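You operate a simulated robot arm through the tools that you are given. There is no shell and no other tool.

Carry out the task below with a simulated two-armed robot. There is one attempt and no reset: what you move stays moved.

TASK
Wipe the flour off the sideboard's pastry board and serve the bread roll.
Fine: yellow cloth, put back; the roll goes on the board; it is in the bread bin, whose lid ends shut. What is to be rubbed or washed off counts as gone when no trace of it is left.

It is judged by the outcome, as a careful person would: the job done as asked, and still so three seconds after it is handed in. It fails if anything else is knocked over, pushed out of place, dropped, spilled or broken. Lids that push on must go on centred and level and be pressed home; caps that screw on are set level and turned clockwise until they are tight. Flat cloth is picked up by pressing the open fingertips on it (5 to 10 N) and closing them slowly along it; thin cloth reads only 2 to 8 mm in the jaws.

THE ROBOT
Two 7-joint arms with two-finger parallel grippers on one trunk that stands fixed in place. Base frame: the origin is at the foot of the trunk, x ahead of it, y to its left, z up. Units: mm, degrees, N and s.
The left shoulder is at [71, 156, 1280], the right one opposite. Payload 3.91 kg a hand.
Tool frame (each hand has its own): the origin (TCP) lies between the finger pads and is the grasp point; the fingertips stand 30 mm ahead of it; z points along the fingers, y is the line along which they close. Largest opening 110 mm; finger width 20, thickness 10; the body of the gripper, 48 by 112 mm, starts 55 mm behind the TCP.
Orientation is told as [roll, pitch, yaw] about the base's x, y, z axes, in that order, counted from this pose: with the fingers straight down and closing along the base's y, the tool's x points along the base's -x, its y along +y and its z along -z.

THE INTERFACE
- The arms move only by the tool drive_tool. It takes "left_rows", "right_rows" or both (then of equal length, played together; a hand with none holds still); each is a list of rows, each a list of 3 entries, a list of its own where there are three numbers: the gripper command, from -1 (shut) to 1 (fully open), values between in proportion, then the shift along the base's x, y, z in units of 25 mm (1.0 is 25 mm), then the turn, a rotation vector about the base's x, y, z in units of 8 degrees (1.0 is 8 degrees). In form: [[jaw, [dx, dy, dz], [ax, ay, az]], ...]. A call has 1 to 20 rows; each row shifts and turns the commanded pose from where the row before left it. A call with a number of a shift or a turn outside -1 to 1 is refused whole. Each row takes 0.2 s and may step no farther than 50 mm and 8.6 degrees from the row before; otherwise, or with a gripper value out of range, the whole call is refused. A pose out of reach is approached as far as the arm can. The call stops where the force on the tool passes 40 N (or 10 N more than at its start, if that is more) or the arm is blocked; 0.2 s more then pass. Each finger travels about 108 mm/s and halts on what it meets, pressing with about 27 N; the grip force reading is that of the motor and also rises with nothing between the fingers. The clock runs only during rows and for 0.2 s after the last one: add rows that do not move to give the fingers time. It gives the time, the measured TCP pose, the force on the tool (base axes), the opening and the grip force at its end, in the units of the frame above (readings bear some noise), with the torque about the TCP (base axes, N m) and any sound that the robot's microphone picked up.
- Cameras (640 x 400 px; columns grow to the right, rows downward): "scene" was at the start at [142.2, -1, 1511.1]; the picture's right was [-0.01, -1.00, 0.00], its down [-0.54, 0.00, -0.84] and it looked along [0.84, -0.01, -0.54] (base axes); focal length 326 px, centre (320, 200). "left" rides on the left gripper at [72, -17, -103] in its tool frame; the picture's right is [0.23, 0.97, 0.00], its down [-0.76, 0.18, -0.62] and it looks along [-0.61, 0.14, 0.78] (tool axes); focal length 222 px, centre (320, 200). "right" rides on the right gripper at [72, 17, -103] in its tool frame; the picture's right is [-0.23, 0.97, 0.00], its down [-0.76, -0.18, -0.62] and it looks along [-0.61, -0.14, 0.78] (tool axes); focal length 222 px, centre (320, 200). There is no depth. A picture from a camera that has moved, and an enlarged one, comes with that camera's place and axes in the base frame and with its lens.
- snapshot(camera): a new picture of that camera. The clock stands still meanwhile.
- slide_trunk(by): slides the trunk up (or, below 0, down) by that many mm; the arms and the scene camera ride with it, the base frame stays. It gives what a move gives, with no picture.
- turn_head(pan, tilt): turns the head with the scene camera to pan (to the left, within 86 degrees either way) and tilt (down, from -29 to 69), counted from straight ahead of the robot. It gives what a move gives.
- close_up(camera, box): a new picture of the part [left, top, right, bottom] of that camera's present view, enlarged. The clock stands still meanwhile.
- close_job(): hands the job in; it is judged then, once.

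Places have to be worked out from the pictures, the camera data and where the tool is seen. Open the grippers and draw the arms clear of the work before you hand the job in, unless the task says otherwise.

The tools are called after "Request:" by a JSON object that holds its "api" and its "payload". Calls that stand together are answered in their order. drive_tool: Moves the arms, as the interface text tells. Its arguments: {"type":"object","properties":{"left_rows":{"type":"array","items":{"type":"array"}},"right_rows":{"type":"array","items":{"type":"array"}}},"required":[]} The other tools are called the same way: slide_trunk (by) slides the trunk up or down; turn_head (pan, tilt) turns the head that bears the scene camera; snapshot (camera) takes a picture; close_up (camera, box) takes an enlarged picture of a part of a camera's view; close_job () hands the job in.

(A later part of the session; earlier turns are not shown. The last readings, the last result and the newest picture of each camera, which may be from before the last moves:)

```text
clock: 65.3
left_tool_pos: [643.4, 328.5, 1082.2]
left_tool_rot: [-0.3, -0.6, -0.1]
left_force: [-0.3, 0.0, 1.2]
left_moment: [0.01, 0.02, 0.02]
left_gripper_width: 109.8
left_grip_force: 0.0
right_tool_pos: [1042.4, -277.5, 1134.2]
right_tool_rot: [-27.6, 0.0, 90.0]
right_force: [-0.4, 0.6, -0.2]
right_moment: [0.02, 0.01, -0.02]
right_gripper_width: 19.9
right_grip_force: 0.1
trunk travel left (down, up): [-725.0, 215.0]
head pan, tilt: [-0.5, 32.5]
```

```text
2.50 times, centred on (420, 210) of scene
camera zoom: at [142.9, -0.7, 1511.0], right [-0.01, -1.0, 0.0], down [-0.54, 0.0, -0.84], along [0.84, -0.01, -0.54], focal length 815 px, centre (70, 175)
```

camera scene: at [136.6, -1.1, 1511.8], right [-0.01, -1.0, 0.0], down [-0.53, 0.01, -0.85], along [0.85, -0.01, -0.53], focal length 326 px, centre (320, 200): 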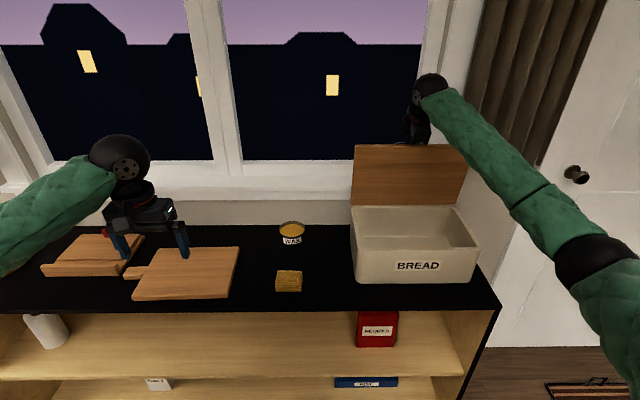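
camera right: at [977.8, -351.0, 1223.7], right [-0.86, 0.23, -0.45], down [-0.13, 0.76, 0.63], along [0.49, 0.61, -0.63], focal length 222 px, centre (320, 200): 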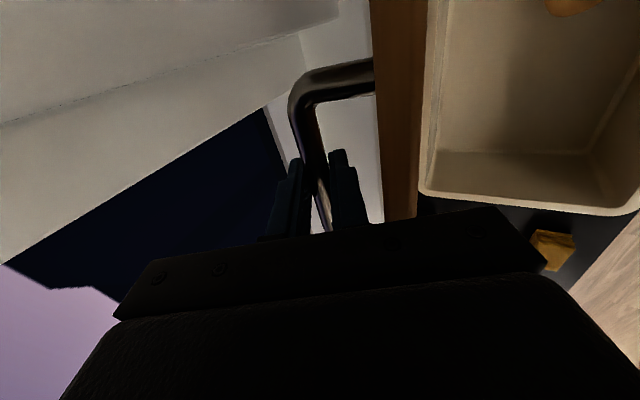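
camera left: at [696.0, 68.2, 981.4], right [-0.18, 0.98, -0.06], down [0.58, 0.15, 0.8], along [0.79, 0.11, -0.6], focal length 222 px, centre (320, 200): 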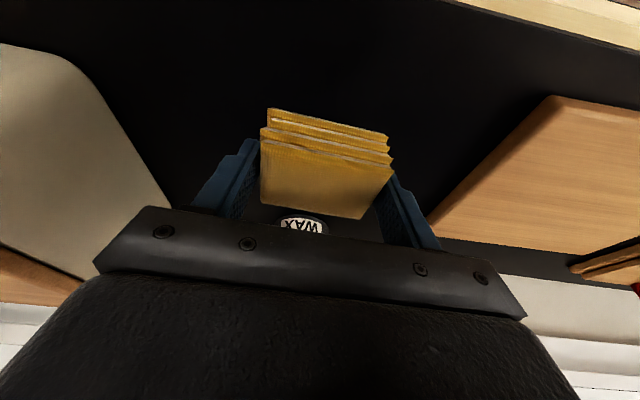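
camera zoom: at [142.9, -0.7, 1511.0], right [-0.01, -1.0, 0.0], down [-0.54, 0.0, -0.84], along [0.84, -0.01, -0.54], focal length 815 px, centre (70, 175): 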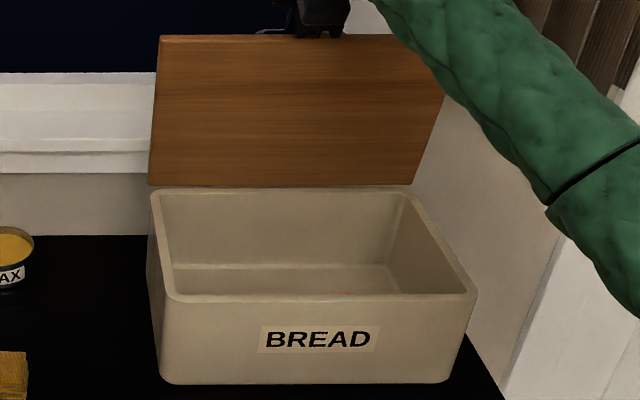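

Forces dropped to zero and the lid is standing by itself at its stop. I'll back the fingers off along their own axis, first a small step.

Request:
{"api": "drive_tool", "payload": {"right_rows": [[-0.62, [0, 0, 0], [0, 0, 0]], [-0.62, [-0.19, 0, 0.353], [0, 0, 0]], [-0.62, [-0.19, 0, 0.353], [0, 0, 0]], [-0.62, [0, 0, 0], [0, 0, 0]]]}}

Request:
{"api": "close_up", "payload": {"camera": "right", "box": [240, 0, 480, 240]}}

```text
clock: 66.3
left_tool_pos: [643.5, 328.8, 1082.8]
left_tool_rot: [-0.4, -0.6, 0.1]
left_force: [-0.1, -0.3, -0.2]
left_moment: [-0.01, 0.0, 0.0]
left_gripper_width: 109.8
left_grip_force: 0.1
right_tool_pos: [1032.5, -278.0, 1153.7]
right_tool_rot: [-27.5, 0.1, 90.2]
right_force: [0.5, -0.5, 0.4]
right_moment: [-0.02, -0.01, -0.02]
right_gripper_width: 21.0
right_grip_force: 0.0
trunk travel left (down, up): [-725.0, 215.0]
head pan, tilt: [-0.5, 32.5]
```

```text
1.67 times, centred on (360, 120) of right
camera zoom: at [969.2, -350.2, 1237.6], right [-0.86, 0.23, -0.45], down [-0.13, 0.76, 0.63], along [0.49, 0.61, -0.63], focal length 370 px, centre (253, 333)
```

zoom: 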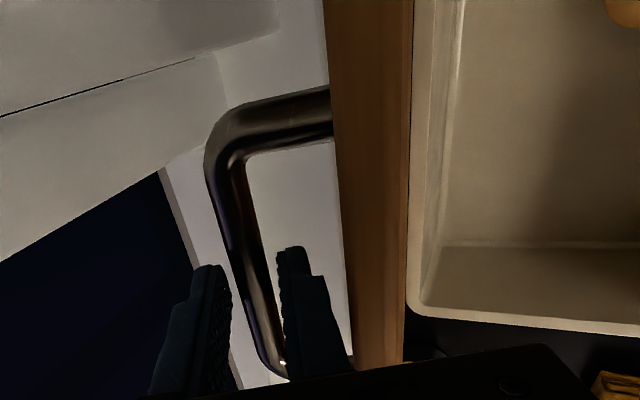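

No force, lid stable. Retracting another 50 mm along the finger axis to clear the handle.

Request:
{"api": "drive_tool", "payload": {"right_rows": [[-0.62, [-0.19, 0, 0.353], [0, 0, 0]], [-0.62, [-0.19, 0, 0.353], [0, 0, 0]], [-0.62, [-0.19, 0, 0.353], [0, 0, 0]], [-0.62, [-0.28, 0, 0.53], [0, 0, 0]], [-0.62, [0, 0, 0], [0, 0, 0]]]}}

Request:
{"api": "snapshot", "payload": {"camera": "right"}}

Request:
{"api": "snapshot", "payload": {"camera": "scene"}}

```text
clock: 67.5
left_tool_pos: [643.7, 328.3, 1082.5]
left_tool_rot: [-0.3, -0.6, -0.1]
left_force: [-0.4, -0.1, 0.2]
left_moment: [-0.03, 0.06, -0.01]
left_gripper_width: 110.0
left_grip_force: 0.1
right_tool_pos: [1011.1, -277.3, 1194.5]
right_tool_rot: [-27.6, 0.0, 90.1]
right_force: [0.7, 0.4, 0.1]
right_moment: [0.03, 0.0, 0.02]
right_gripper_width: 20.9
right_grip_force: 0.0
trunk travel left (down, up): [-725.0, 215.0]
head pan, tilt: [-0.5, 32.5]
```

```text
taken
camera right: at [947.9, -349.8, 1278.1], right [-0.86, 0.23, -0.45], down [-0.13, 0.76, 0.63], along [0.49, 0.61, -0.63], focal length 222 px, centre (320, 200)
```

right: 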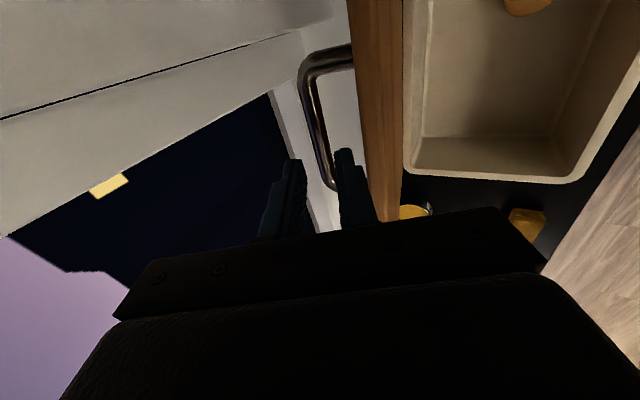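

```text
taken
camera scene: at [142.7, -1.0, 1511.1], right [-0.01, -1.0, 0.0], down [-0.54, 0.0, -0.84], along [0.84, -0.01, -0.54], focal length 326 px, centre (320, 200)
```

scene: 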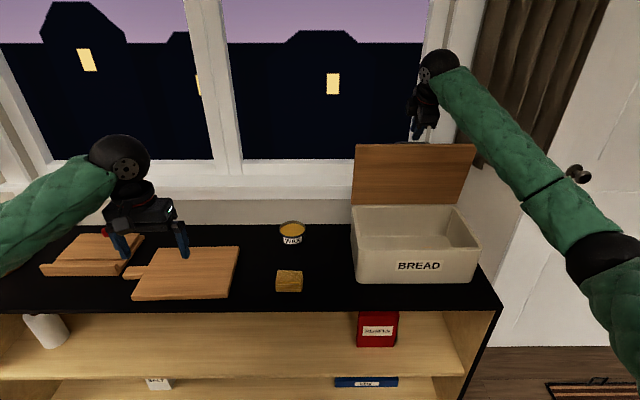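

The lid stands open by itself. I'll raise the right hand over the lid's top edge and draw it back toward the robot to look into the bin from above.

Request:
{"api": "drive_tool", "payload": {"right_rows": [[-0.62, [-0.1, 0, 0.8], [0, 0, 0]], [-0.62, [-0.1, 0, 0.8], [0, 0, 0]], [-0.62, [-0.6, 0, 0.3], [0, 0, 0]], [-0.62, [-0.9, 0, 0], [0, 0, 0]], [-0.62, [-0.9, 0, 0], [0, 0, 0]], [-0.62, [-0.9, 0, 0], [0, 0, 0]], [-0.62, [-0.9, 0, 0], [0, 0.5, 0]], [-0.62, [-0.9, 0, 0], [0, 0.5, 0]], [-0.62, [-0.9, 0, 0], [0, 0.5, 0]], [-0.62, [-0.9, 0, 0], [0, 0.5, 0]], [-0.62, [-0.9, 0, 0], [0, 0.5, 0]], [-0.62, [-0.9, 0, 0], [0, 0.5, 0]], [-0.62, [-0.4, 0, 0], [0, 0.45, 0]], [-0.62, [0, 0, 0], [0, 0, 0]]]}}

Request:
{"api": "snapshot", "payload": {"camera": "right"}}

Request:
{"api": "snapshot", "payload": {"camera": "scene"}}

```text
clock: 70.5
left_tool_pos: [644.1, 328.2, 1082.3]
left_tool_rot: [-0.2, -0.7, 0.0]
left_force: [-0.2, -0.1, 0.4]
left_moment: [-0.02, -0.02, 0.02]
left_gripper_width: 109.9
left_grip_force: 0.1
right_tool_pos: [779.1, -277.0, 1243.0]
right_tool_rot: [-0.1, 0.0, 90.1]
right_force: [-0.5, 0.6, 0.2]
right_moment: [-0.05, 0.01, -0.01]
right_gripper_width: 20.7
right_grip_force: 0.1
trunk travel left (down, up): [-725.0, 215.0]
head pan, tilt: [-0.5, 32.5]
```

```text
taken
camera right: at [761.5, -349.9, 1346.2], right [-0.97, 0.23, 0.0], down [0.18, 0.76, 0.62], along [0.14, 0.61, -0.78], focal length 222 px, centre (320, 200)
```

right: 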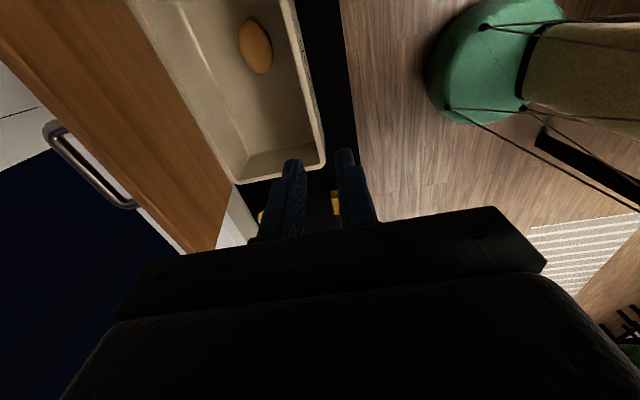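

```text
taken
camera scene: at [142.3, -1.2, 1511.1], right [-0.01, -1.0, 0.0], down [-0.54, 0.0, -0.84], along [0.84, -0.01, -0.54], focal length 326 px, centre (320, 200)
```

scene: 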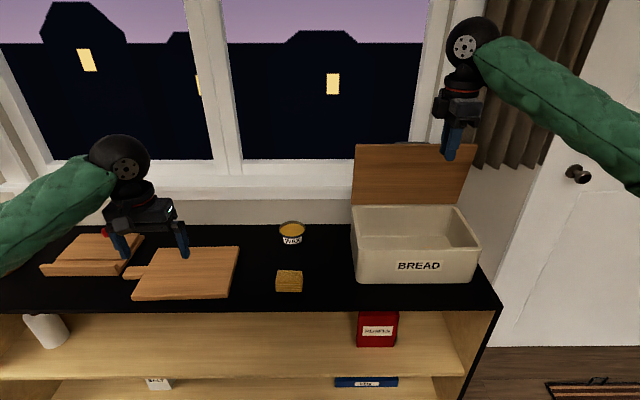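

The roll is clearly visible in the bin, an oval lying mostly along y. Close-up for measuring.

Request:
{"api": "close_up", "payload": {"camera": "right", "box": [180, 0, 340, 100]}}

```text
4.00 times, centred on (260, 50) of right
camera zoom: at [761.5, -349.9, 1346.2], right [-0.97, 0.23, 0.0], down [0.18, 0.76, 0.62], along [0.14, 0.61, -0.78], focal length 888 px, centre (560, 800)
```

zoom: 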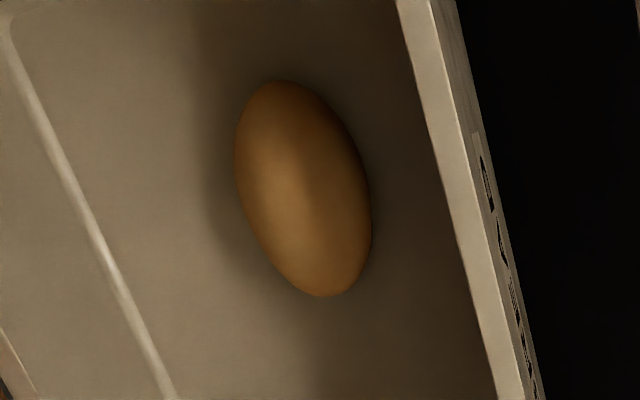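

The roll is ~88 × 58 mm, centred near (888, −344), long axis nearly along y (tilted ~9°). To keep the hand camera clear of the bin's side wall I'll turn the right hand to yaw ≈ −98.6° before descending.

Request:
{"api": "drive_tool", "payload": {"right_rows": [[-0.3, [0, 0, 0], [0, 0, -0.9825]], [0, [0, 0, 0], [0, 0, -0.9825]], [0.3, [0, 0, 0], [0, 0, -0.9825]], [0.6, [0, 0, 0], [0, 0, -0.9825]], [0.6, [0, 0, 0], [0, 0, -0.9825]], [0.6, [0, 0, 0], [0, 0, -0.9825]], [0.6, [0, 0, 0], [0, 0, -0.9825]], [0.6, [0, 0, 0], [0, 0, -0.9825]], [0.6, [0, 0, 0], [0, 0, -0.9825]], [0.6, [0, 0, 0], [0, 0, -0.9825]], [0.6, [0, 0, 0], [0, 0, -0.9825]], [0.6, [0, 0, 0], [0, 0, -0.9825]]]}}

Request:
{"api": "drive_tool", "payload": {"right_rows": [[0.6, [0, 0, 0], [0, 0, -0.9825]], [0.6, [0, 0, 0], [0, 0, -0.9825]], [0.6, [0, 0, 0], [0, 0, -0.9825]], [0.6, [0, 0, 0], [0, 0, -0.9825]], [0.6, [0, 0, 0], [0, 0, -0.9825]], [0.6, [0, 0, 0], [0, 0, -0.9825]], [0.6, [0, 0, 0], [0, 0, -0.9825]], [0.6, [0, 0, 0], [0, 0, -0.9825]], [0.6, [0, 0, 0], [0, 0, -0.9825]], [0.6, [0, 0, 0], [0, 0, -0.9825]], [0.6, [0, 0, 0], [0, 0, -0.9825]], [0.6, [0, 0, 0], [0, 0, -0.9825]], [0.6, [0, 0, 0], [0, 0, 0]]]}}

Request:
{"api": "snapshot", "payload": {"camera": "right"}}

Request:
{"api": "snapshot", "payload": {"camera": "scene"}}

```text
clock: 73.1
left_tool_pos: [643.2, 329.1, 1083.2]
left_tool_rot: [-0.3, -0.6, 0.0]
left_force: [0.5, 0.0, -0.3]
left_moment: [0.01, 0.04, 0.01]
left_gripper_width: 109.9
left_grip_force: 0.1
right_tool_pos: [778.9, -278.6, 1241.1]
right_tool_rot: [0.0, 0.0, -4.4]
right_force: [0.5, 0.4, -0.6]
right_moment: [0.01, -0.05, 0.02]
right_gripper_width: 87.8
right_grip_force: 0.1
trunk travel left (down, up): [-725.0, 215.0]
head pan, tilt: [-0.5, 32.5]
```

```text
clock: 75.9
left_tool_pos: [644.3, 329.0, 1083.4]
left_tool_rot: [-0.3, -0.6, 0.1]
left_force: [0.5, 0.3, -0.4]
left_moment: [0.02, -0.03, 0.01]
left_gripper_width: 109.9
left_grip_force: 0.0
right_tool_pos: [777.7, -277.7, 1241.8]
right_tool_rot: [-0.1, 0.0, -98.6]
right_force: [0.3, 1.0, 0.1]
right_moment: [0.01, 0.0, 0.03]
right_gripper_width: 88.0
right_grip_force: 0.1
trunk travel left (down, up): [-725.0, 215.0]
head pan, tilt: [-0.5, 32.5]
```

```text
taken
camera right: at [806.3, -208.3, 1345.1], right [0.93, -0.37, 0.0], down [-0.29, -0.73, 0.62], along [-0.23, -0.58, -0.78], focal length 222 px, centre (320, 200)
```

right: 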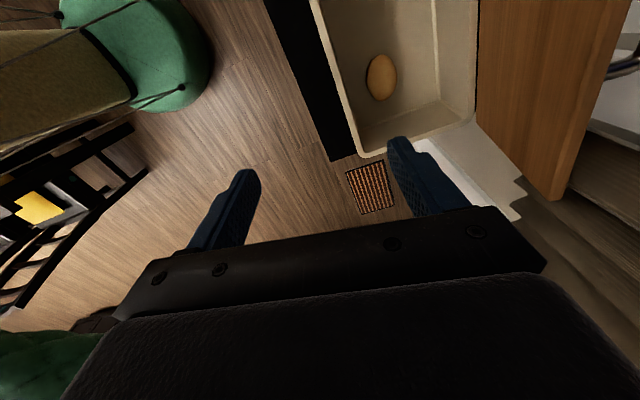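

```text
taken
camera scene: at [142.2, -1.0, 1511.1], right [-0.01, -1.0, 0.0], down [-0.54, 0.0, -0.84], along [0.84, -0.01, -0.54], focal length 326 px, centre (320, 200)
```

scene: 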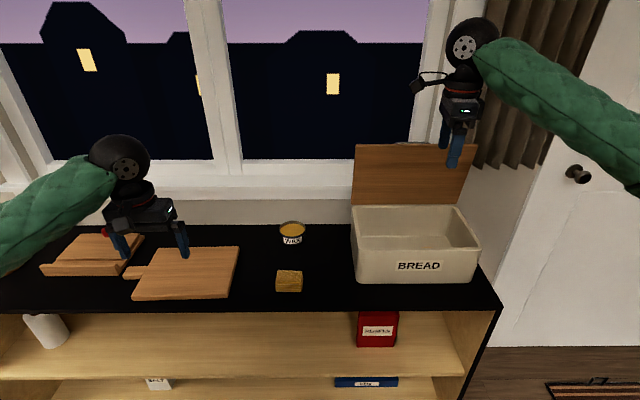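

Turn completed. A close-up from this second viewpoint to triangulate the roll.

Request:
{"api": "close_up", "payload": {"camera": "right", "box": [310, 30, 470, 130]}}

```text
4.00 times, centred on (390, 80) of right
camera zoom: at [806.3, -208.3, 1345.1], right [0.93, -0.37, 0.0], down [-0.29, -0.73, 0.62], along [-0.23, -0.58, -0.78], focal length 888 px, centre (40, 680)
```

zoom: 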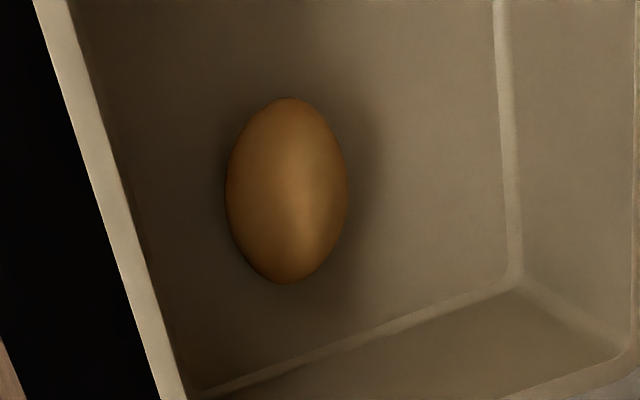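

Triangulation puts the roll centre at about (891, −341), long axis ~10° off y, so the current yaw fits. Moving above it to z≈1000 with the fingers at ~95 mm.

Request:
{"api": "drive_tool", "payload": {"right_rows": [[0.73, [0.9, -0.5, -0.5], [0, 0, 0]], [0.73, [0.9, -0.5, -0.5], [0, 0, 0]], [0.73, [0.9, -0.5, -0.9], [0, 0, 0]], [0.73, [0.9, -0.5, -0.9], [0, 0, 0]], [0.73, [0.9, -0.5, -0.9], [0, 0, 0]], [0.73, [0.02, -0.03, -0.95], [0, 0, 0]], [0.73, [0, 0, -0.95], [0, 0, 0]], [0.73, [0, 0, -0.95], [0, 0, 0]], [0.73, [0, 0, -0.95], [0, 0, 0]], [0.73, [0, 0, -0.95], [0, 0, 0]], [0.73, [0, 0, -0.95], [0, 0, 0]], [0.73, [0, 0, 0], [0, 0, 0]]]}}

Request:
{"api": "snapshot", "payload": {"camera": "right"}}

Request:
{"api": "snapshot", "payload": {"camera": "scene"}}

```text
clock: 78.5
left_tool_pos: [643.5, 328.6, 1082.9]
left_tool_rot: [-0.3, -0.7, 0.1]
left_force: [0.7, -0.3, -0.4]
left_moment: [-0.04, -0.03, 0.0]
left_gripper_width: 109.8
left_grip_force: 0.1
right_tool_pos: [890.0, -341.4, 1004.4]
right_tool_rot: [-0.1, 0.0, -98.5]
right_force: [0.9, 0.3, -0.8]
right_moment: [0.0, -0.01, 0.02]
right_gripper_width: 95.3
right_grip_force: 0.1
trunk travel left (down, up): [-725.0, 215.0]
head pan, tilt: [-0.5, 32.5]
```

```text
taken
camera right: at [917.7, -272.3, 1109.4], right [0.93, -0.37, 0.0], down [-0.29, -0.73, 0.62], along [-0.23, -0.58, -0.78], focal length 222 px, centre (320, 200)
```

right: 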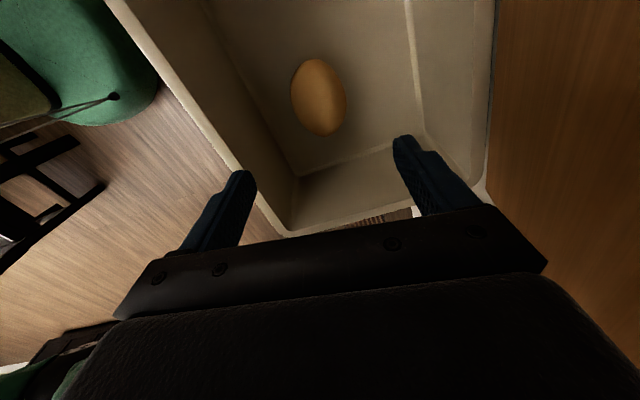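

```text
taken
camera scene: at [141.9, -0.9, 1511.2], right [-0.01, -1.0, 0.0], down [-0.54, 0.0, -0.84], along [0.84, -0.01, -0.54], focal length 326 px, centre (320, 200)
```

scene: 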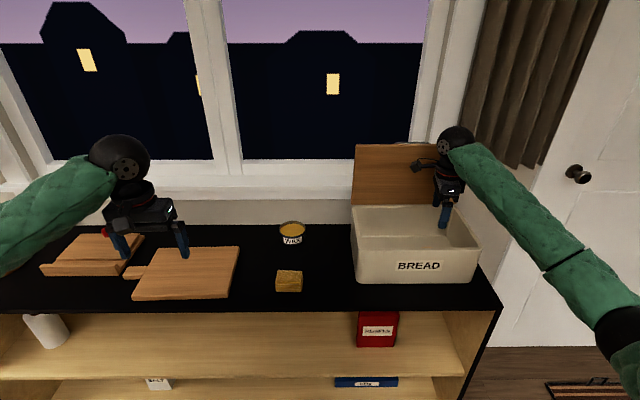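

The roll is centred between the fingers (maybe 3 mm more toward +y). Descending into the bin to TCP z≈870 first.

Request:
{"api": "drive_tool", "payload": {"right_rows": [[0.73, [0, 0.1, -0.9], [0, 0, 0]], [0.73, [0, 0, -0.9], [0, 0, 0]], [0.73, [0, 0, -0.9], [0, 0, 0]], [0.73, [0, 0, -0.9], [0, 0, 0]], [0.73, [0, 0, -0.9], [0, 0, 0]], [0.73, [0, 0, -0.8], [0, 0, 0]], [0.73, [0, 0, 0], [0, 0, 0]]]}}

Request:
{"api": "snapshot", "payload": {"camera": "right"}}

```text
clock: 80.1
left_tool_pos: [642.3, 329.0, 1083.4]
left_tool_rot: [-0.3, -0.5, 0.1]
left_force: [0.2, -0.1, -0.1]
left_moment: [-0.01, 0.0, 0.01]
left_gripper_width: 109.9
left_grip_force: 0.0
right_tool_pos: [889.7, -339.9, 874.5]
right_tool_rot: [-0.1, 0.0, -98.5]
right_force: [0.4, -0.1, -0.2]
right_moment: [-0.01, -0.01, -0.01]
right_gripper_width: 95.1
right_grip_force: 0.0
trunk travel left (down, up): [-725.0, 215.0]
head pan, tilt: [-0.5, 32.5]
```

```text
taken
camera right: at [917.1, -270.4, 978.4], right [0.93, -0.37, 0.0], down [-0.29, -0.73, 0.62], along [-0.23, -0.58, -0.78], focal length 222 px, centre (320, 200)
```

right: 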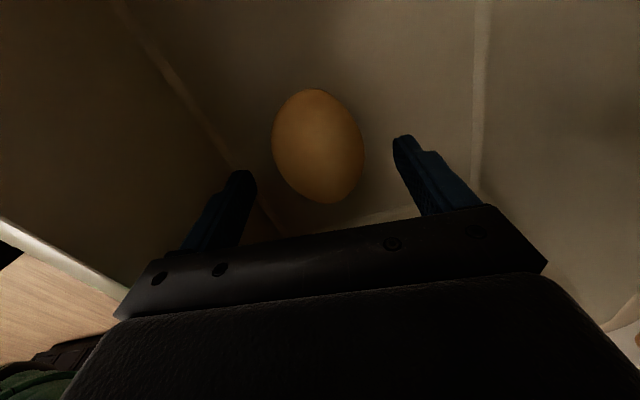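

The roll sits squarely between the fingers. Lowering 18 mm more (fingertips ~15 mm above the bin floor) and closing gently.

Request:
{"api": "drive_tool", "payload": {"right_rows": [[0.73, [0, 0.04, -0.4], [0, 0, 0]], [0.73, [0, 0, -0.34], [0, 0, 0]], [0.73, [0, 0, 0], [0, 0, 0]]]}}

Request:
{"api": "snapshot", "payload": {"camera": "right"}}

```text
clock: 80.9
left_tool_pos: [643.8, 329.2, 1082.9]
left_tool_rot: [-0.2, -0.6, 0.0]
left_force: [0.7, 0.9, 0.5]
left_moment: [0.0, -0.02, 0.0]
left_gripper_width: 110.0
left_grip_force: 0.0
right_tool_pos: [891.2, -337.8, 855.3]
right_tool_rot: [0.0, -0.1, -98.6]
right_force: [0.0, 0.8, 0.2]
right_moment: [0.01, -0.02, -0.01]
right_gripper_width: 95.2
right_grip_force: 0.1
trunk travel left (down, up): [-725.0, 215.0]
head pan, tilt: [-0.5, 32.5]
```

```text
taken
camera right: at [918.0, -269.1, 959.0], right [0.93, -0.37, 0.0], down [-0.29, -0.73, 0.62], along [-0.23, -0.58, -0.78], focal length 222 px, centre (320, 200)
```

right: 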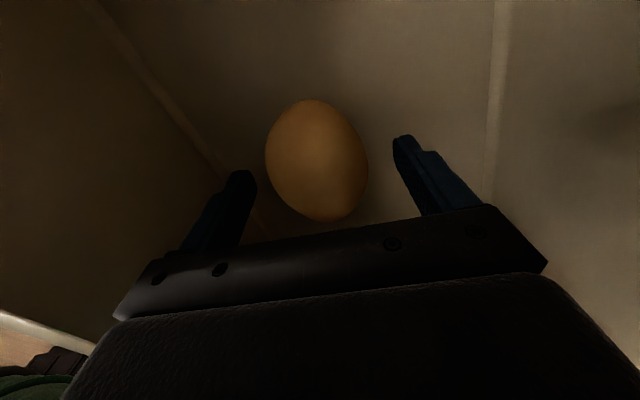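

I want the pads at or below the roll's widest height, so I'll keep lowering in small steps and feel for the bin floor.

Request:
{"api": "drive_tool", "payload": {"right_rows": [[0.73, [0, 0, -0.14], [0, 0, 0]], [0.73, [0, 0, -0.14], [0, 0, 0]], [0.73, [0, 0, 0], [0, 0, 0]]]}}

```text
clock: 81.7
left_tool_pos: [643.9, 328.5, 1082.9]
left_tool_rot: [-0.4, -0.6, -0.1]
left_force: [-0.2, -0.1, 0.5]
left_moment: [-0.01, -0.01, 0.0]
left_gripper_width: 109.9
left_grip_force: 0.1
right_tool_pos: [890.6, -337.6, 848.7]
right_tool_rot: [0.0, 0.1, -98.6]
right_force: [0.0, 0.2, 0.1]
right_moment: [0.0, -0.03, 0.01]
right_gripper_width: 95.2
right_grip_force: 0.0
trunk travel left (down, up): [-725.0, 215.0]
head pan, tilt: [-0.5, 32.5]
```

Request:
{"api": "drive_tool", "payload": {"right_rows": [[0.73, [0, 0, -0.12], [0, 0, 0]], [0.73, [0, 0, -0.08], [0, 0, 0]], [0.73, [0, 0, 0], [0, 0, 0]]]}}

Request:
{"api": "close_up", "payload": {"camera": "right", "box": [160, 60, 480, 260]}}

```text
clock: 82.5
left_tool_pos: [643.1, 328.9, 1082.8]
left_tool_rot: [-0.3, -0.6, -0.1]
left_force: [0.5, -0.7, -0.6]
left_moment: [-0.02, -0.04, 0.01]
left_gripper_width: 109.8
left_grip_force: 0.1
right_tool_pos: [890.9, -337.8, 843.5]
right_tool_rot: [-0.1, 0.0, -98.6]
right_force: [-0.3, -0.2, 0.4]
right_moment: [0.0, 0.02, 0.02]
right_gripper_width: 95.2
right_grip_force: 0.0
trunk travel left (down, up): [-725.0, 215.0]
head pan, tilt: [-0.5, 32.5]
```

```text
2.00 times, centred on (320, 160) of right
camera zoom: at [918.3, -268.3, 947.3], right [0.93, -0.37, 0.0], down [-0.29, -0.73, 0.62], along [-0.23, -0.58, -0.78], focal length 444 px, centre (320, 280)
```

zoom: 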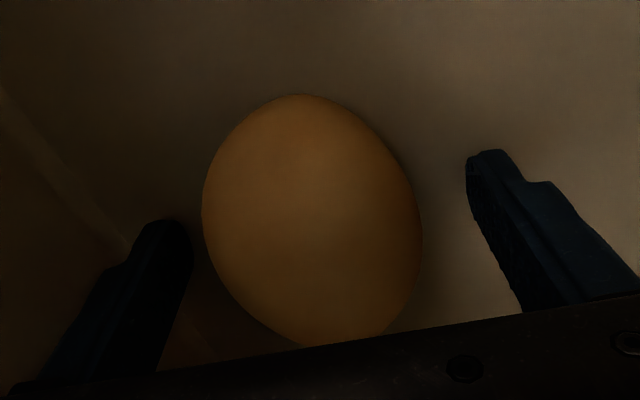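

Tips at z≈813 with no contact, pads now span the roll's middle. Closing slowly.

Request:
{"api": "drive_tool", "payload": {"right_rows": [[0.5, [0, 0, 0], [0, 0, 0]], [0.35, [0, 0, 0], [0, 0, 0]], [0.25, [0, 0, 0], [0, 0, 0]], [0.15, [0, 0, 0], [0, 0, 0]], [0.08, [0, 0, 0], [0, 0, 0]], [0.02, [0, 0, 0], [0, 0, 0]], [-0.04, [0, 0, 0], [0, 0, 0]], [-0.04, [0, 0, 0], [0, 0, 0]]]}}

Request:
{"api": "close_up", "payload": {"camera": "right", "box": [160, 60, 480, 260]}}

```text
clock: 84.3
left_tool_pos: [643.4, 329.0, 1083.0]
left_tool_rot: [-0.2, -0.6, 0.0]
left_force: [-0.6, -0.2, 0.4]
left_moment: [0.02, -0.01, 0.0]
left_gripper_width: 110.3
left_grip_force: 0.0
right_tool_pos: [891.3, -337.6, 843.4]
right_tool_rot: [-0.1, -0.2, -98.6]
right_force: [1.0, -0.3, 0.9]
right_moment: [0.01, 0.0, 0.01]
right_gripper_width: 61.2
right_grip_force: 27.4
trunk travel left (down, up): [-725.0, 215.0]
head pan, tilt: [-0.5, 32.5]
```

```text
2.00 times, centred on (320, 160) of right
camera zoom: at [918.4, -268.4, 947.5], right [0.93, -0.37, 0.0], down [-0.29, -0.73, 0.62], along [-0.23, -0.58, -0.78], focal length 444 px, centre (320, 280)
```

zoom: 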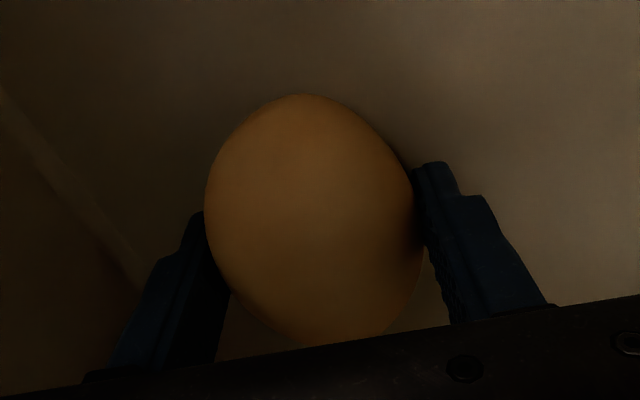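

Gripped at 61 mm, 27 N. Lifting gently and checking that the roll follows.

Request:
{"api": "drive_tool", "payload": {"right_rows": [[-0.1, [0, 0, 0.3], [0, 0, 0]], [-0.1, [0, 0, 0.5], [0, 0, 0]], [-0.1, [0, 0, 0.6], [0, 0, 0]], [-0.1, [0, 0, 0], [0, 0, 0]]]}}

Request:
{"api": "snapshot", "payload": {"camera": "right"}}

```text
clock: 85.3
left_tool_pos: [643.3, 330.3, 1082.2]
left_tool_rot: [-0.3, -0.6, 0.0]
left_force: [-0.4, -0.3, 0.5]
left_moment: [-0.03, -0.01, 0.03]
left_gripper_width: 109.8
left_grip_force: 0.1
right_tool_pos: [892.2, -339.1, 879.1]
right_tool_rot: [0.0, -0.1, -98.5]
right_force: [0.3, 0.4, -0.7]
right_moment: [0.02, -0.02, 0.0]
right_gripper_width: 61.3
right_grip_force: 26.7
trunk travel left (down, up): [-725.0, 215.0]
head pan, tilt: [-0.5, 32.5]
```

```text
taken
camera right: at [919.2, -269.7, 982.5], right [0.93, -0.37, 0.0], down [-0.29, -0.73, 0.62], along [-0.23, -0.58, -0.78], focal length 222 px, centre (320, 200)
```

right: 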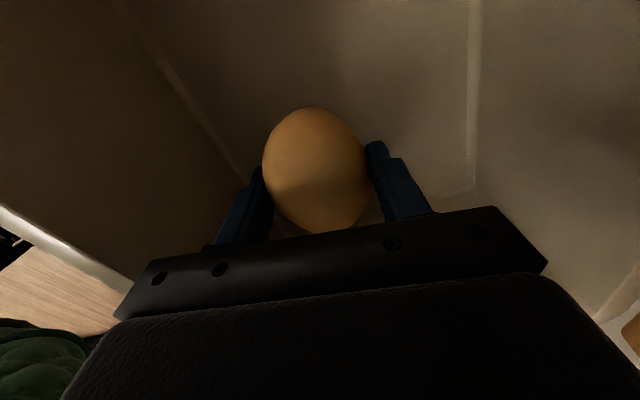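

The roll is securely held. Lifting it clear of the bin while moving the left arm away up and to the left.

Request:
{"api": "drive_tool", "payload": {"right_rows": [[-0.1, [0, 0, 0.7], [0, 0, 0]], [-0.1, [0, 0, 0.9], [0, 0, 0]], [-0.1, [0, 0, 0.9], [0, 0, 0]], [-0.1, [0, 0, 0.9], [0, 0, 0]], [-0.1, [0, 0, 0.9], [0, 0, 0]], [-0.1, [0, 0, 0.9], [0, 0, 0]], [-0.1, [0, 0, 0.9], [0, 0, 0]], [-0.1, [-0.3, 0, 0.6], [0, 0, 0]], [-0.1, [-0.5, 0, 0], [0, 0, 0]], [-0.1, [0, 0, 0], [0, 0, 0]]], "left_rows": [[1, [-0.65, 0.92, 0.39], [0, 0, 0]], [1, [-0.65, 0.92, 0.39], [0, 0, 0]], [1, [-0.65, 0.92, 0.39], [0, 0, 0]], [1, [-0.65, 0.92, 0.39], [0, 0, 0]], [1, [-0.65, 0.92, 0.39], [0, 0, 0]], [1, [-0.65, 0.92, 0.39], [0, 0, 0]], [1, [-0.65, 0.92, 0.39], [0, 0, 0]], [1, [-0.65, 0.92, 0.39], [0, 0, 0]], [1, [-0.65, 0.92, 0.39], [0, 0, 0]], [1, [-0.65, 0.92, 0.39], [0, 0, 0]]]}}

Request:
{"api": "snapshot", "payload": {"camera": "scene"}}

Request:
{"api": "snapshot", "payload": {"camera": "right"}}

```text
clock: 87.5
left_tool_pos: [482.2, 560.0, 1181.5]
left_tool_rot: [-0.3, -0.8, -0.2]
left_force: [-0.3, -0.3, 0.3]
left_moment: [-0.01, -0.01, 0.04]
left_gripper_width: 110.0
left_grip_force: 0.0
right_tool_pos: [868.3, -339.3, 1046.6]
right_tool_rot: [-0.1, -0.1, -98.6]
right_force: [0.3, 0.8, -0.5]
right_moment: [0.02, -0.02, 0.02]
right_gripper_width: 61.1
right_grip_force: 27.1
trunk travel left (down, up): [-725.0, 215.0]
head pan, tilt: [-0.5, 32.5]
```

```text
taken
camera scene: at [141.2, -1.5, 1511.2], right [-0.01, -1.0, 0.0], down [-0.54, 0.01, -0.84], along [0.84, -0.01, -0.54], focal length 326 px, centre (320, 200)
```

scene: 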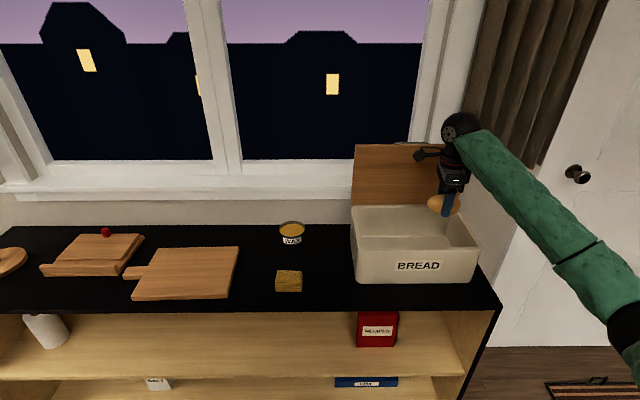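

```text
taken
camera right: at [897.1, -269.7, 1150.7], right [0.93, -0.37, 0.0], down [-0.29, -0.73, 0.62], along [-0.23, -0.58, -0.78], focal length 222 px, centre (320, 200)
```

right: 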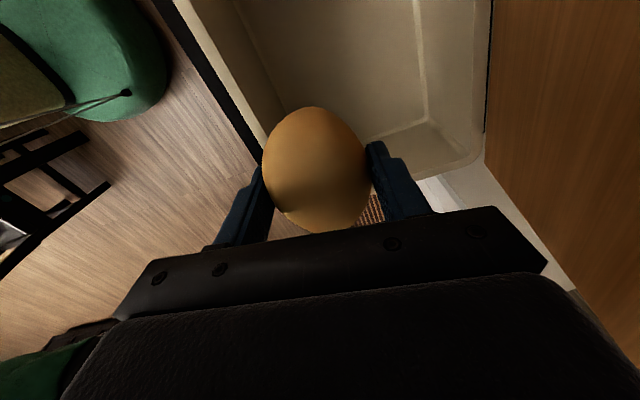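

Roll is out of the bin. Carrying it leftward at z≈1045, pulling x back a bit to ~800.

Request:
{"api": "drive_tool", "payload": {"right_rows": [[-0.1, [-0.4, 0.6, 0], [0, 0, 0]], [-0.1, [-0.4, 0.9, 0], [0, 0, 0]], [-0.1, [-0.4, 0.9, 0], [0, 0, 0]], [-0.1, [-0.4, 0.9, 0], [0, 0, 0]], [-0.1, [-0.4, 0.9, 0], [0, 0, 0]], [-0.1, [-0.4, 0.9, 0], [0, 0, 0]], [-0.1, [-0.4, 0.9, 0], [0, 0, 0]], [-0.1, [0, 0.9, 0], [0, 0, 0]], [-0.1, [0, 0.9, 0], [0, 0, 0]], [-0.1, [0, 0.9, 0], [0, 0, 0]], [-0.1, [0, 0.9, 0], [0, 0, 0]], [-0.1, [0, 0.9, 0], [0, 0, 0]], [-0.1, [0, 0.9, 0], [0, 0, 0]], [-0.1, [0, 0.9, 0], [0, 0, 0]], [-0.1, [0, 0.9, 0], [0, 0, 0]], [-0.1, [0, 0.9, 0], [0, 0, 0]], [-0.1, [0, 0, 0], [0, 0, 0]]]}}

Request:
{"api": "snapshot", "payload": {"camera": "scene"}}

```text
clock: 91.1
left_tool_pos: [484.0, 559.3, 1180.7]
left_tool_rot: [-0.4, -0.5, 0.0]
left_force: [-0.2, -0.3, 0.8]
left_moment: [0.01, 0.01, 0.0]
left_gripper_width: 110.0
left_grip_force: 0.0
right_tool_pos: [799.9, 13.7, 1045.2]
right_tool_rot: [0.0, -0.1, -98.6]
right_force: [0.5, -0.3, -0.3]
right_moment: [-0.03, 0.03, 0.0]
right_gripper_width: 61.2
right_grip_force: 27.3
trunk travel left (down, up): [-725.0, 215.0]
head pan, tilt: [-0.5, 32.5]
```

```text
taken
camera scene: at [142.0, -1.6, 1511.2], right [-0.01, -1.0, 0.0], down [-0.54, 0.0, -0.84], along [0.84, -0.01, -0.54], focal length 326 px, centre (320, 200)
```

scene: 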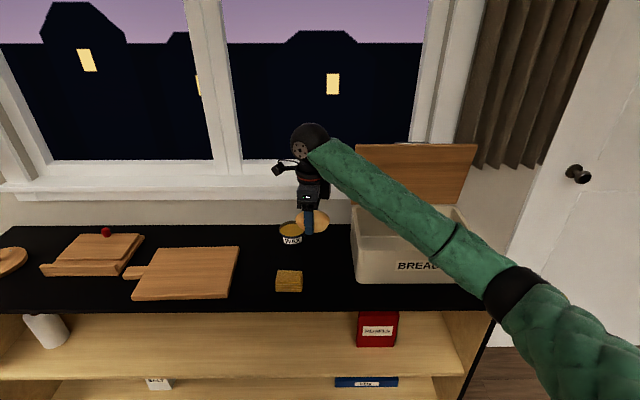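

Carry goes well. Continuing left over the board at this height to test reach.

Request:
{"api": "drive_tool", "payload": {"right_rows": [[-0.1, [0, 0.9, 0], [0, 0, 0]], [-0.1, [0, 0.9, 0], [0, 0, 0]], [-0.1, [0, 0.9, 0], [0, 0, 0]], [-0.1, [0, 0.9, 0], [0, 0, 0]], [-0.1, [0, 0.9, 0], [0, 0, 0]], [-0.1, [0, 0.9, 0], [0, 0, 0]], [-0.1, [0, 0.9, 0], [0, 0, 0]], [-0.1, [0, 0.9, -0.2], [0, 0, 0]], [-0.1, [0, 0.9, -0.2], [0, 0, 0]], [-0.1, [0, 0.9, -0.2], [0, 0, 0]], [-0.1, [0.1, 0.9, -0.2], [0, 0, 0]], [-0.1, [0.2, 0.9, -0.2], [0, 0, 0]], [-0.1, [0.2, 0.9, -0.2], [0, 0, 0]], [-0.1, [0, 0, 0], [0, 0, 0]]]}}

Request:
{"api": "snapshot", "payload": {"camera": "scene"}}

Request:
{"api": "snapshot", "payload": {"camera": "right"}}

```text
clock: 94.1
left_tool_pos: [483.6, 560.3, 1181.7]
left_tool_rot: [-0.3, -0.6, 0.0]
left_force: [-0.1, -0.9, 0.1]
left_moment: [0.0, -0.01, 0.01]
left_gripper_width: 110.1
left_grip_force: 0.0
right_tool_pos: [813.5, 307.6, 1017.2]
right_tool_rot: [-0.1, 0.0, -98.6]
right_force: [-0.2, 0.1, -0.9]
right_moment: [0.05, 0.01, -0.01]
right_gripper_width: 61.0
right_grip_force: 26.8
trunk travel left (down, up): [-725.0, 215.0]
head pan, tilt: [-0.5, 32.5]
```

```text
taken
camera scene: at [142.3, -1.4, 1511.1], right [-0.01, -1.0, 0.0], down [-0.54, 0.0, -0.84], along [0.84, -0.01, -0.54], focal length 326 px, centre (320, 200)
```

scene: 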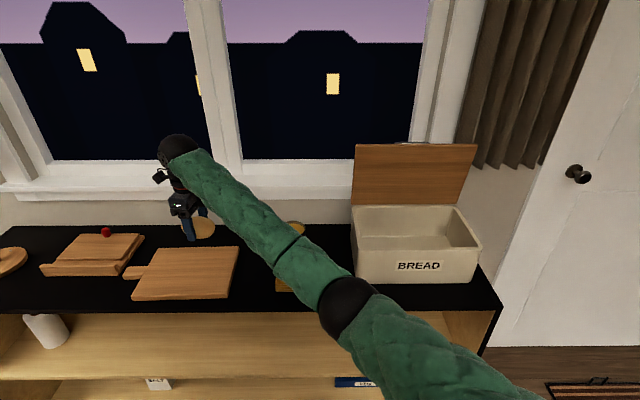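

```text
taken
camera right: at [841.3, 376.9, 1120.8], right [0.93, -0.37, 0.0], down [-0.29, -0.73, 0.62], along [-0.23, -0.58, -0.78], focal length 222 px, centre (320, 200)
```

right: 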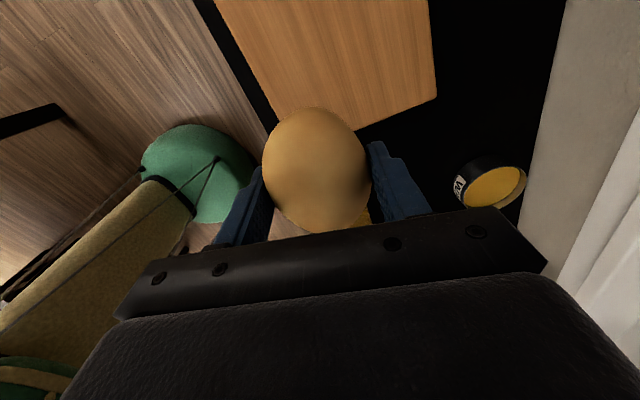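

Over the board with full pose accuracy. I'll shift to about (800, 335) so the roll lands well inside the board, then lower the whole trunk so the arm posture (near its reach limit) stays the same.

Request:
{"api": "drive_tool", "payload": {"right_rows": [[-0.1, [-0.27, 0.55, 0], [0, 0, 0]], [-0.1, [-0.27, 0.55, 0], [0, 0, 0]], [-0.1, [0, 0, 0], [0, 0, 0]], [-0.1, [0, 0, 0], [0, 0, 0]]]}}

```text
clock: 95.1
left_tool_pos: [481.7, 560.3, 1180.6]
left_tool_rot: [-0.3, -0.6, 0.0]
left_force: [0.4, -0.2, -0.3]
left_moment: [-0.02, 0.02, 0.04]
left_gripper_width: 109.6
left_grip_force: 0.1
right_tool_pos: [800.3, 335.8, 1017.3]
right_tool_rot: [0.0, -0.1, -98.6]
right_force: [-0.8, 0.2, -0.5]
right_moment: [0.01, 0.03, -0.02]
right_gripper_width: 61.0
right_grip_force: 27.2
trunk travel left (down, up): [-725.0, 215.0]
head pan, tilt: [-0.5, 32.5]
```

Pose reached exactly. Lowering the trunk by 90 mm first, then checking.

Request:
{"api": "slide_trunk", "payload": {"by": -90}}

Request:
{"api": "snapshot", "payload": {"camera": "scene"}}

Request:
{"api": "snapshot", "payload": {"camera": "right"}}

```text
clock: 96.4
left_tool_pos: [482.6, 559.2, 1089.1]
left_tool_rot: [-0.2, -0.7, 0.0]
left_force: [0.1, -0.9, 0.8]
left_moment: [0.01, 0.0, -0.01]
left_gripper_width: 109.8
left_grip_force: 0.1
right_tool_pos: [800.1, 334.6, 928.2]
right_tool_rot: [0.0, 0.0, -98.6]
right_force: [0.2, -0.8, -0.8]
right_moment: [-0.03, 0.01, 0.03]
right_gripper_width: 61.0
right_grip_force: 27.3
trunk travel left (down, up): [-635.0, 305.0]
head pan, tilt: [-0.5, 32.5]
```

```text
taken
camera scene: at [141.7, -0.8, 1421.3], right [-0.01, -1.0, 0.0], down [-0.54, 0.0, -0.84], along [0.84, -0.01, -0.54], focal length 326 px, centre (320, 200)
```

scene: 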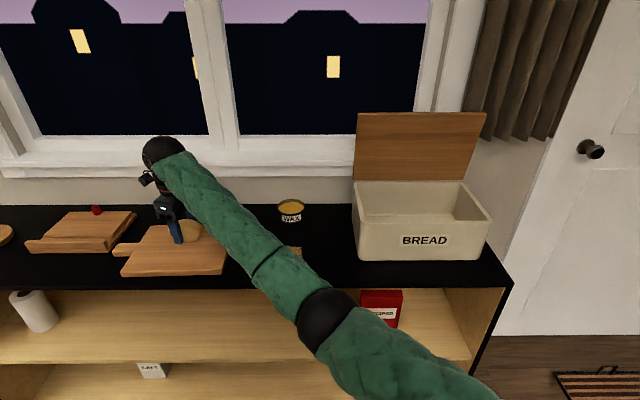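

```text
taken
camera right: at [827.6, 404.3, 1032.6], right [0.93, -0.37, 0.0], down [-0.29, -0.73, 0.62], along [-0.23, -0.58, -0.78], focal length 222 px, centre (320, 200)
```

right: 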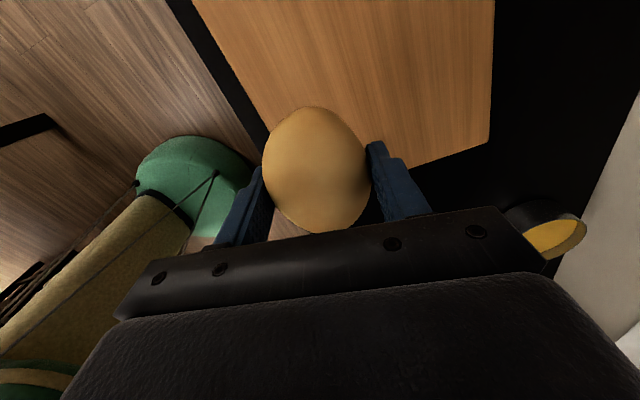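

All fine. Lowering the trunk another 45 mm.

Request:
{"api": "slide_trunk", "payload": {"by": -45}}

Request:
{"api": "close_up", "payload": {"camera": "scene", "box": [90, 180, 250, 280]}}

```text
clock: 97.3
left_tool_pos: [482.0, 559.5, 1045.0]
left_tool_rot: [-0.3, -0.7, 0.0]
left_force: [-0.3, -0.8, -0.8]
left_moment: [0.01, -0.03, -0.01]
left_gripper_width: 110.0
left_grip_force: 0.0
right_tool_pos: [799.1, 333.8, 884.0]
right_tool_rot: [0.0, 0.0, -98.7]
right_force: [-0.7, 0.2, -0.9]
right_moment: [0.01, -0.01, -0.01]
right_gripper_width: 60.8
right_grip_force: 27.5
trunk travel left (down, up): [-590.0, 350.0]
head pan, tilt: [-0.5, 32.5]
```

```text
4.00 times, centred on (170, 230) of scene
camera zoom: at [141.7, -0.7, 1376.3], right [-0.01, -1.0, 0.0], down [-0.54, 0.0, -0.84], along [0.84, -0.01, -0.54], focal length 1304 px, centre (920, 80)
```

zoom: 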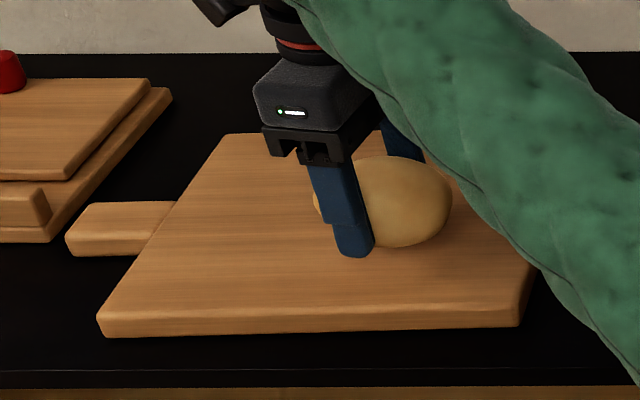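

The roll hangs just above the board. Final lowering with the arm in small steps until contact.

Request:
{"api": "drive_tool", "payload": {"right_rows": [[-0.1, [0, 0, -0.3], [0, 0, 0]], [-0.1, [0, 0, -0.2], [0, 0, 0]], [-0.1, [0, 0, -0.1], [0, 0, 0]], [-0.1, [0, 0, 0], [0, 0, 0]]]}}

```text
clock: 98.3
left_tool_pos: [481.4, 561.3, 1045.8]
left_tool_rot: [-0.3, -0.7, 0.0]
left_force: [-0.4, 0.3, -0.1]
left_moment: [0.0, -0.01, 0.02]
left_gripper_width: 110.2
left_grip_force: 0.1
right_tool_pos: [804.0, 329.9, 867.1]
right_tool_rot: [0.1, -0.3, -98.8]
right_force: [-0.5, 0.2, -0.5]
right_moment: [0.02, -0.01, 0.04]
right_gripper_width: 61.0
right_grip_force: 26.7
trunk travel left (down, up): [-590.0, 350.0]
head pan, tilt: [-0.5, 32.5]
```

No contact yet at z=867 (slight lateral drift of 4 mm). Continuing down in small steps via the trunk.

Request:
{"api": "slide_trunk", "payload": {"by": -5}}

```text
clock: 98.8
left_tool_pos: [483.0, 560.3, 1039.9]
left_tool_rot: [-0.3, -0.7, 0.0]
left_force: [-0.7, -0.6, 0.0]
left_moment: [0.01, -0.04, -0.02]
left_gripper_width: 109.8
left_grip_force: 0.0
right_tool_pos: [803.9, 330.3, 863.4]
right_tool_rot: [0.0, -0.2, -98.9]
right_force: [-0.4, 0.6, -0.6]
right_moment: [0.0, 0.01, -0.03]
right_gripper_width: 60.9
right_grip_force: 26.2
trunk travel left (down, up): [-585.0, 355.0]
head pan, tilt: [-0.5, 32.5]
```

Request:
{"api": "slide_trunk", "payload": {"by": -3}}

Request:
{"api": "close_up", "payload": {"camera": "scene", "box": [130, 190, 226, 250]}}

```text
clock: 99.3
left_tool_pos: [482.7, 560.6, 1037.1]
left_tool_rot: [-0.2, -0.7, 0.0]
left_force: [-0.6, -0.7, 0.0]
left_moment: [-0.01, 0.01, 0.04]
left_gripper_width: 109.9
left_grip_force: 0.0
right_tool_pos: [803.7, 329.7, 858.3]
right_tool_rot: [0.0, -0.2, -98.9]
right_force: [1.4, -0.1, -0.7]
right_moment: [-0.02, -0.03, 0.0]
right_gripper_width: 60.9
right_grip_force: 26.8
trunk travel left (down, up): [-582.0, 358.0]
head pan, tilt: [-0.5, 32.5]
```

```text
6.67 times, centred on (178, 220) of scene
camera zoom: at [141.9, -0.6, 1368.2], right [-0.01, -1.0, 0.0], down [-0.54, 0.0, -0.84], along [0.84, -0.01, -0.54], focal length 2174 px, centre (1267, 67)
```

zoom: 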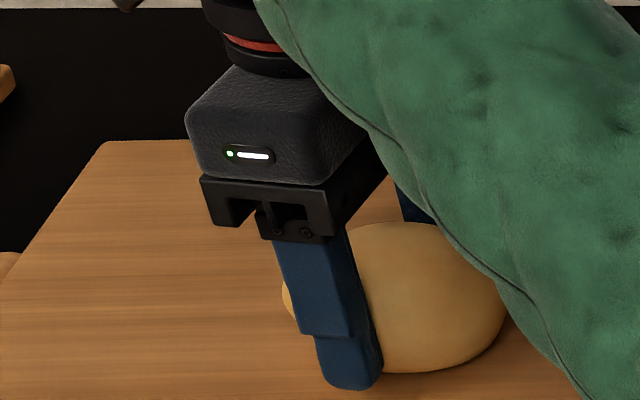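

Very close now. Another 2 mm.

Request:
{"api": "slide_trunk", "payload": {"by": -2}}

```text
clock: 99.8
left_tool_pos: [481.5, 560.3, 1036.0]
left_tool_rot: [-0.3, -0.6, 0.0]
left_force: [0.4, 0.8, -0.1]
left_moment: [0.01, -0.01, -0.01]
left_gripper_width: 110.1
left_grip_force: 0.0
right_tool_pos: [804.6, 331.1, 856.4]
right_tool_rot: [0.0, -0.1, -98.9]
right_force: [0.3, 0.3, -0.6]
right_moment: [-0.01, 0.03, 0.01]
right_gripper_width: 60.9
right_grip_force: 27.1
trunk travel left (down, up): [-580.0, 360.0]
head pan, tilt: [-0.5, 32.5]
```

Request:
{"api": "slide_trunk", "payload": {"by": -2}}

```text
clock: 100.4
left_tool_pos: [481.2, 559.5, 1032.9]
left_tool_rot: [-0.3, -0.8, -0.1]
left_force: [0.7, -0.4, 0.4]
left_moment: [0.01, 0.01, 0.0]
left_gripper_width: 110.1
left_grip_force: 0.0
right_tool_pos: [802.5, 330.6, 854.8]
right_tool_rot: [0.2, -0.2, -98.7]
right_force: [4.0, 0.1, 14.3]
right_moment: [-0.09, -0.49, 0.0]
right_gripper_width: 61.2
right_grip_force: 26.7
trunk travel left (down, up): [-578.0, 362.0]
head pan, tilt: [-0.5, 32.5]
```

Contact (14 N). Easing 1 mm up, then opening slowly.

Request:
{"api": "drive_tool", "payload": {"right_rows": [[-0.1, [0, 0, 0.05], [0, 0, 0]], [-0.1, [0, 0, 0], [0, 0, 0]]]}}

```text
clock: 101.0
left_tool_pos: [481.5, 559.9, 1034.4]
left_tool_rot: [-0.3, -0.8, 0.0]
left_force: [-0.1, 0.3, -0.4]
left_moment: [0.02, 0.01, 0.0]
left_gripper_width: 110.3
left_grip_force: 0.1
right_tool_pos: [806.8, 323.1, 853.9]
right_tool_rot: [0.3, -0.6, -99.3]
right_force: [-9.6, 5.9, 20.5]
right_moment: [0.21, -0.11, 0.15]
right_gripper_width: 61.1
right_grip_force: 26.8
trunk travel left (down, up): [-578.0, 362.0]
head pan, tilt: [-0.5, 32.5]
```

The arm is at its reach limit here and slid a few mm. I'll lift slightly and shift the command ~12 mm closer so the pose is comfortably reachable, then set down again.

Request:
{"api": "drive_tool", "payload": {"right_rows": [[-0.1, [0, -0.1, 0.3], [0, 0, 0]], [-0.1, [0, -0.4, 0.1], [0, 0, 0]], [-0.1, [0, -0.3, 0], [0, 0, 0]], [-0.1, [0, 0, 0], [0, 0, 0]]]}}

Request:
{"api": "snapshot", "payload": {"camera": "scene"}}

```text
clock: 102.0
left_tool_pos: [482.0, 560.8, 1034.4]
left_tool_rot: [-0.3, -0.6, -0.1]
left_force: [-0.2, 0.2, 0.0]
left_moment: [0.0, 0.01, 0.04]
left_gripper_width: 109.8
left_grip_force: 0.1
right_tool_pos: [801.1, 314.6, 866.9]
right_tool_rot: [-0.1, 0.1, -98.4]
right_force: [0.6, 0.2, -0.7]
right_moment: [0.0, 0.02, -0.01]
right_gripper_width: 61.3
right_grip_force: 27.4
trunk travel left (down, up): [-578.0, 362.0]
head pan, tilt: [-0.5, 32.5]
```

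```text
taken
camera scene: at [141.9, -0.6, 1364.2], right [-0.01, -1.0, 0.0], down [-0.54, 0.0, -0.84], along [0.84, -0.01, -0.54], focal length 326 px, centre (320, 200)
```

scene: 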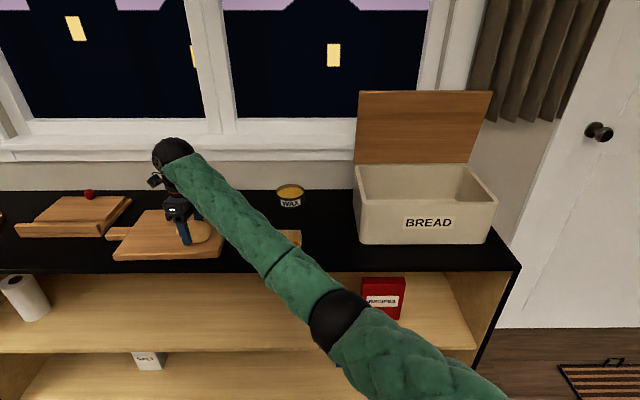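

Now exactly on pose at (801, 315, 867). Checking the roll's margins to the board edges.

Request:
{"api": "close_up", "payload": {"camera": "scene", "box": [100, 180, 260, 280]}}

Request:
{"api": "close_up", "payload": {"camera": "right", "box": [160, 0, 560, 250]}}

```text
4.00 times, centred on (180, 230) of scene
camera zoom: at [141.9, -0.6, 1364.2], right [-0.01, -1.0, 0.0], down [-0.54, 0.0, -0.84], along [0.84, -0.01, -0.54], focal length 1304 px, centre (880, 80)
```

zoom: 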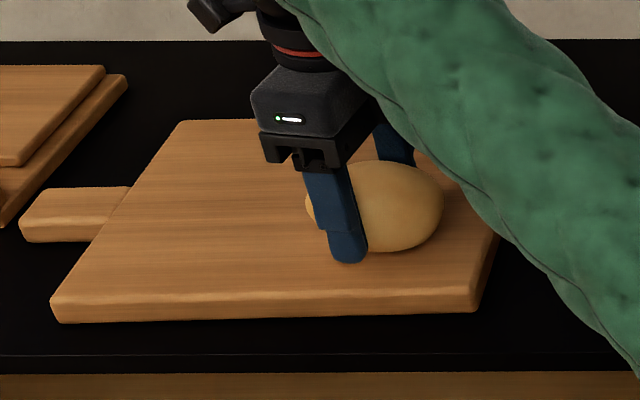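

```text
1.60 times, centred on (360, 125) of right
camera zoom: at [827.7, 384.9, 970.7], right [0.93, -0.37, 0.0], down [-0.29, -0.73, 0.62], along [-0.23, -0.58, -0.78], focal length 355 px, centre (256, 320)
```

zoom: 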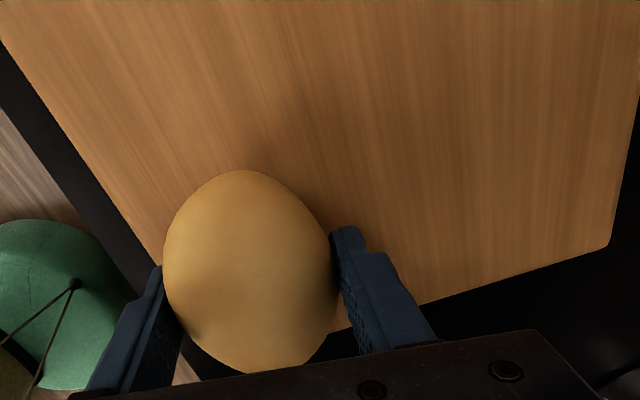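

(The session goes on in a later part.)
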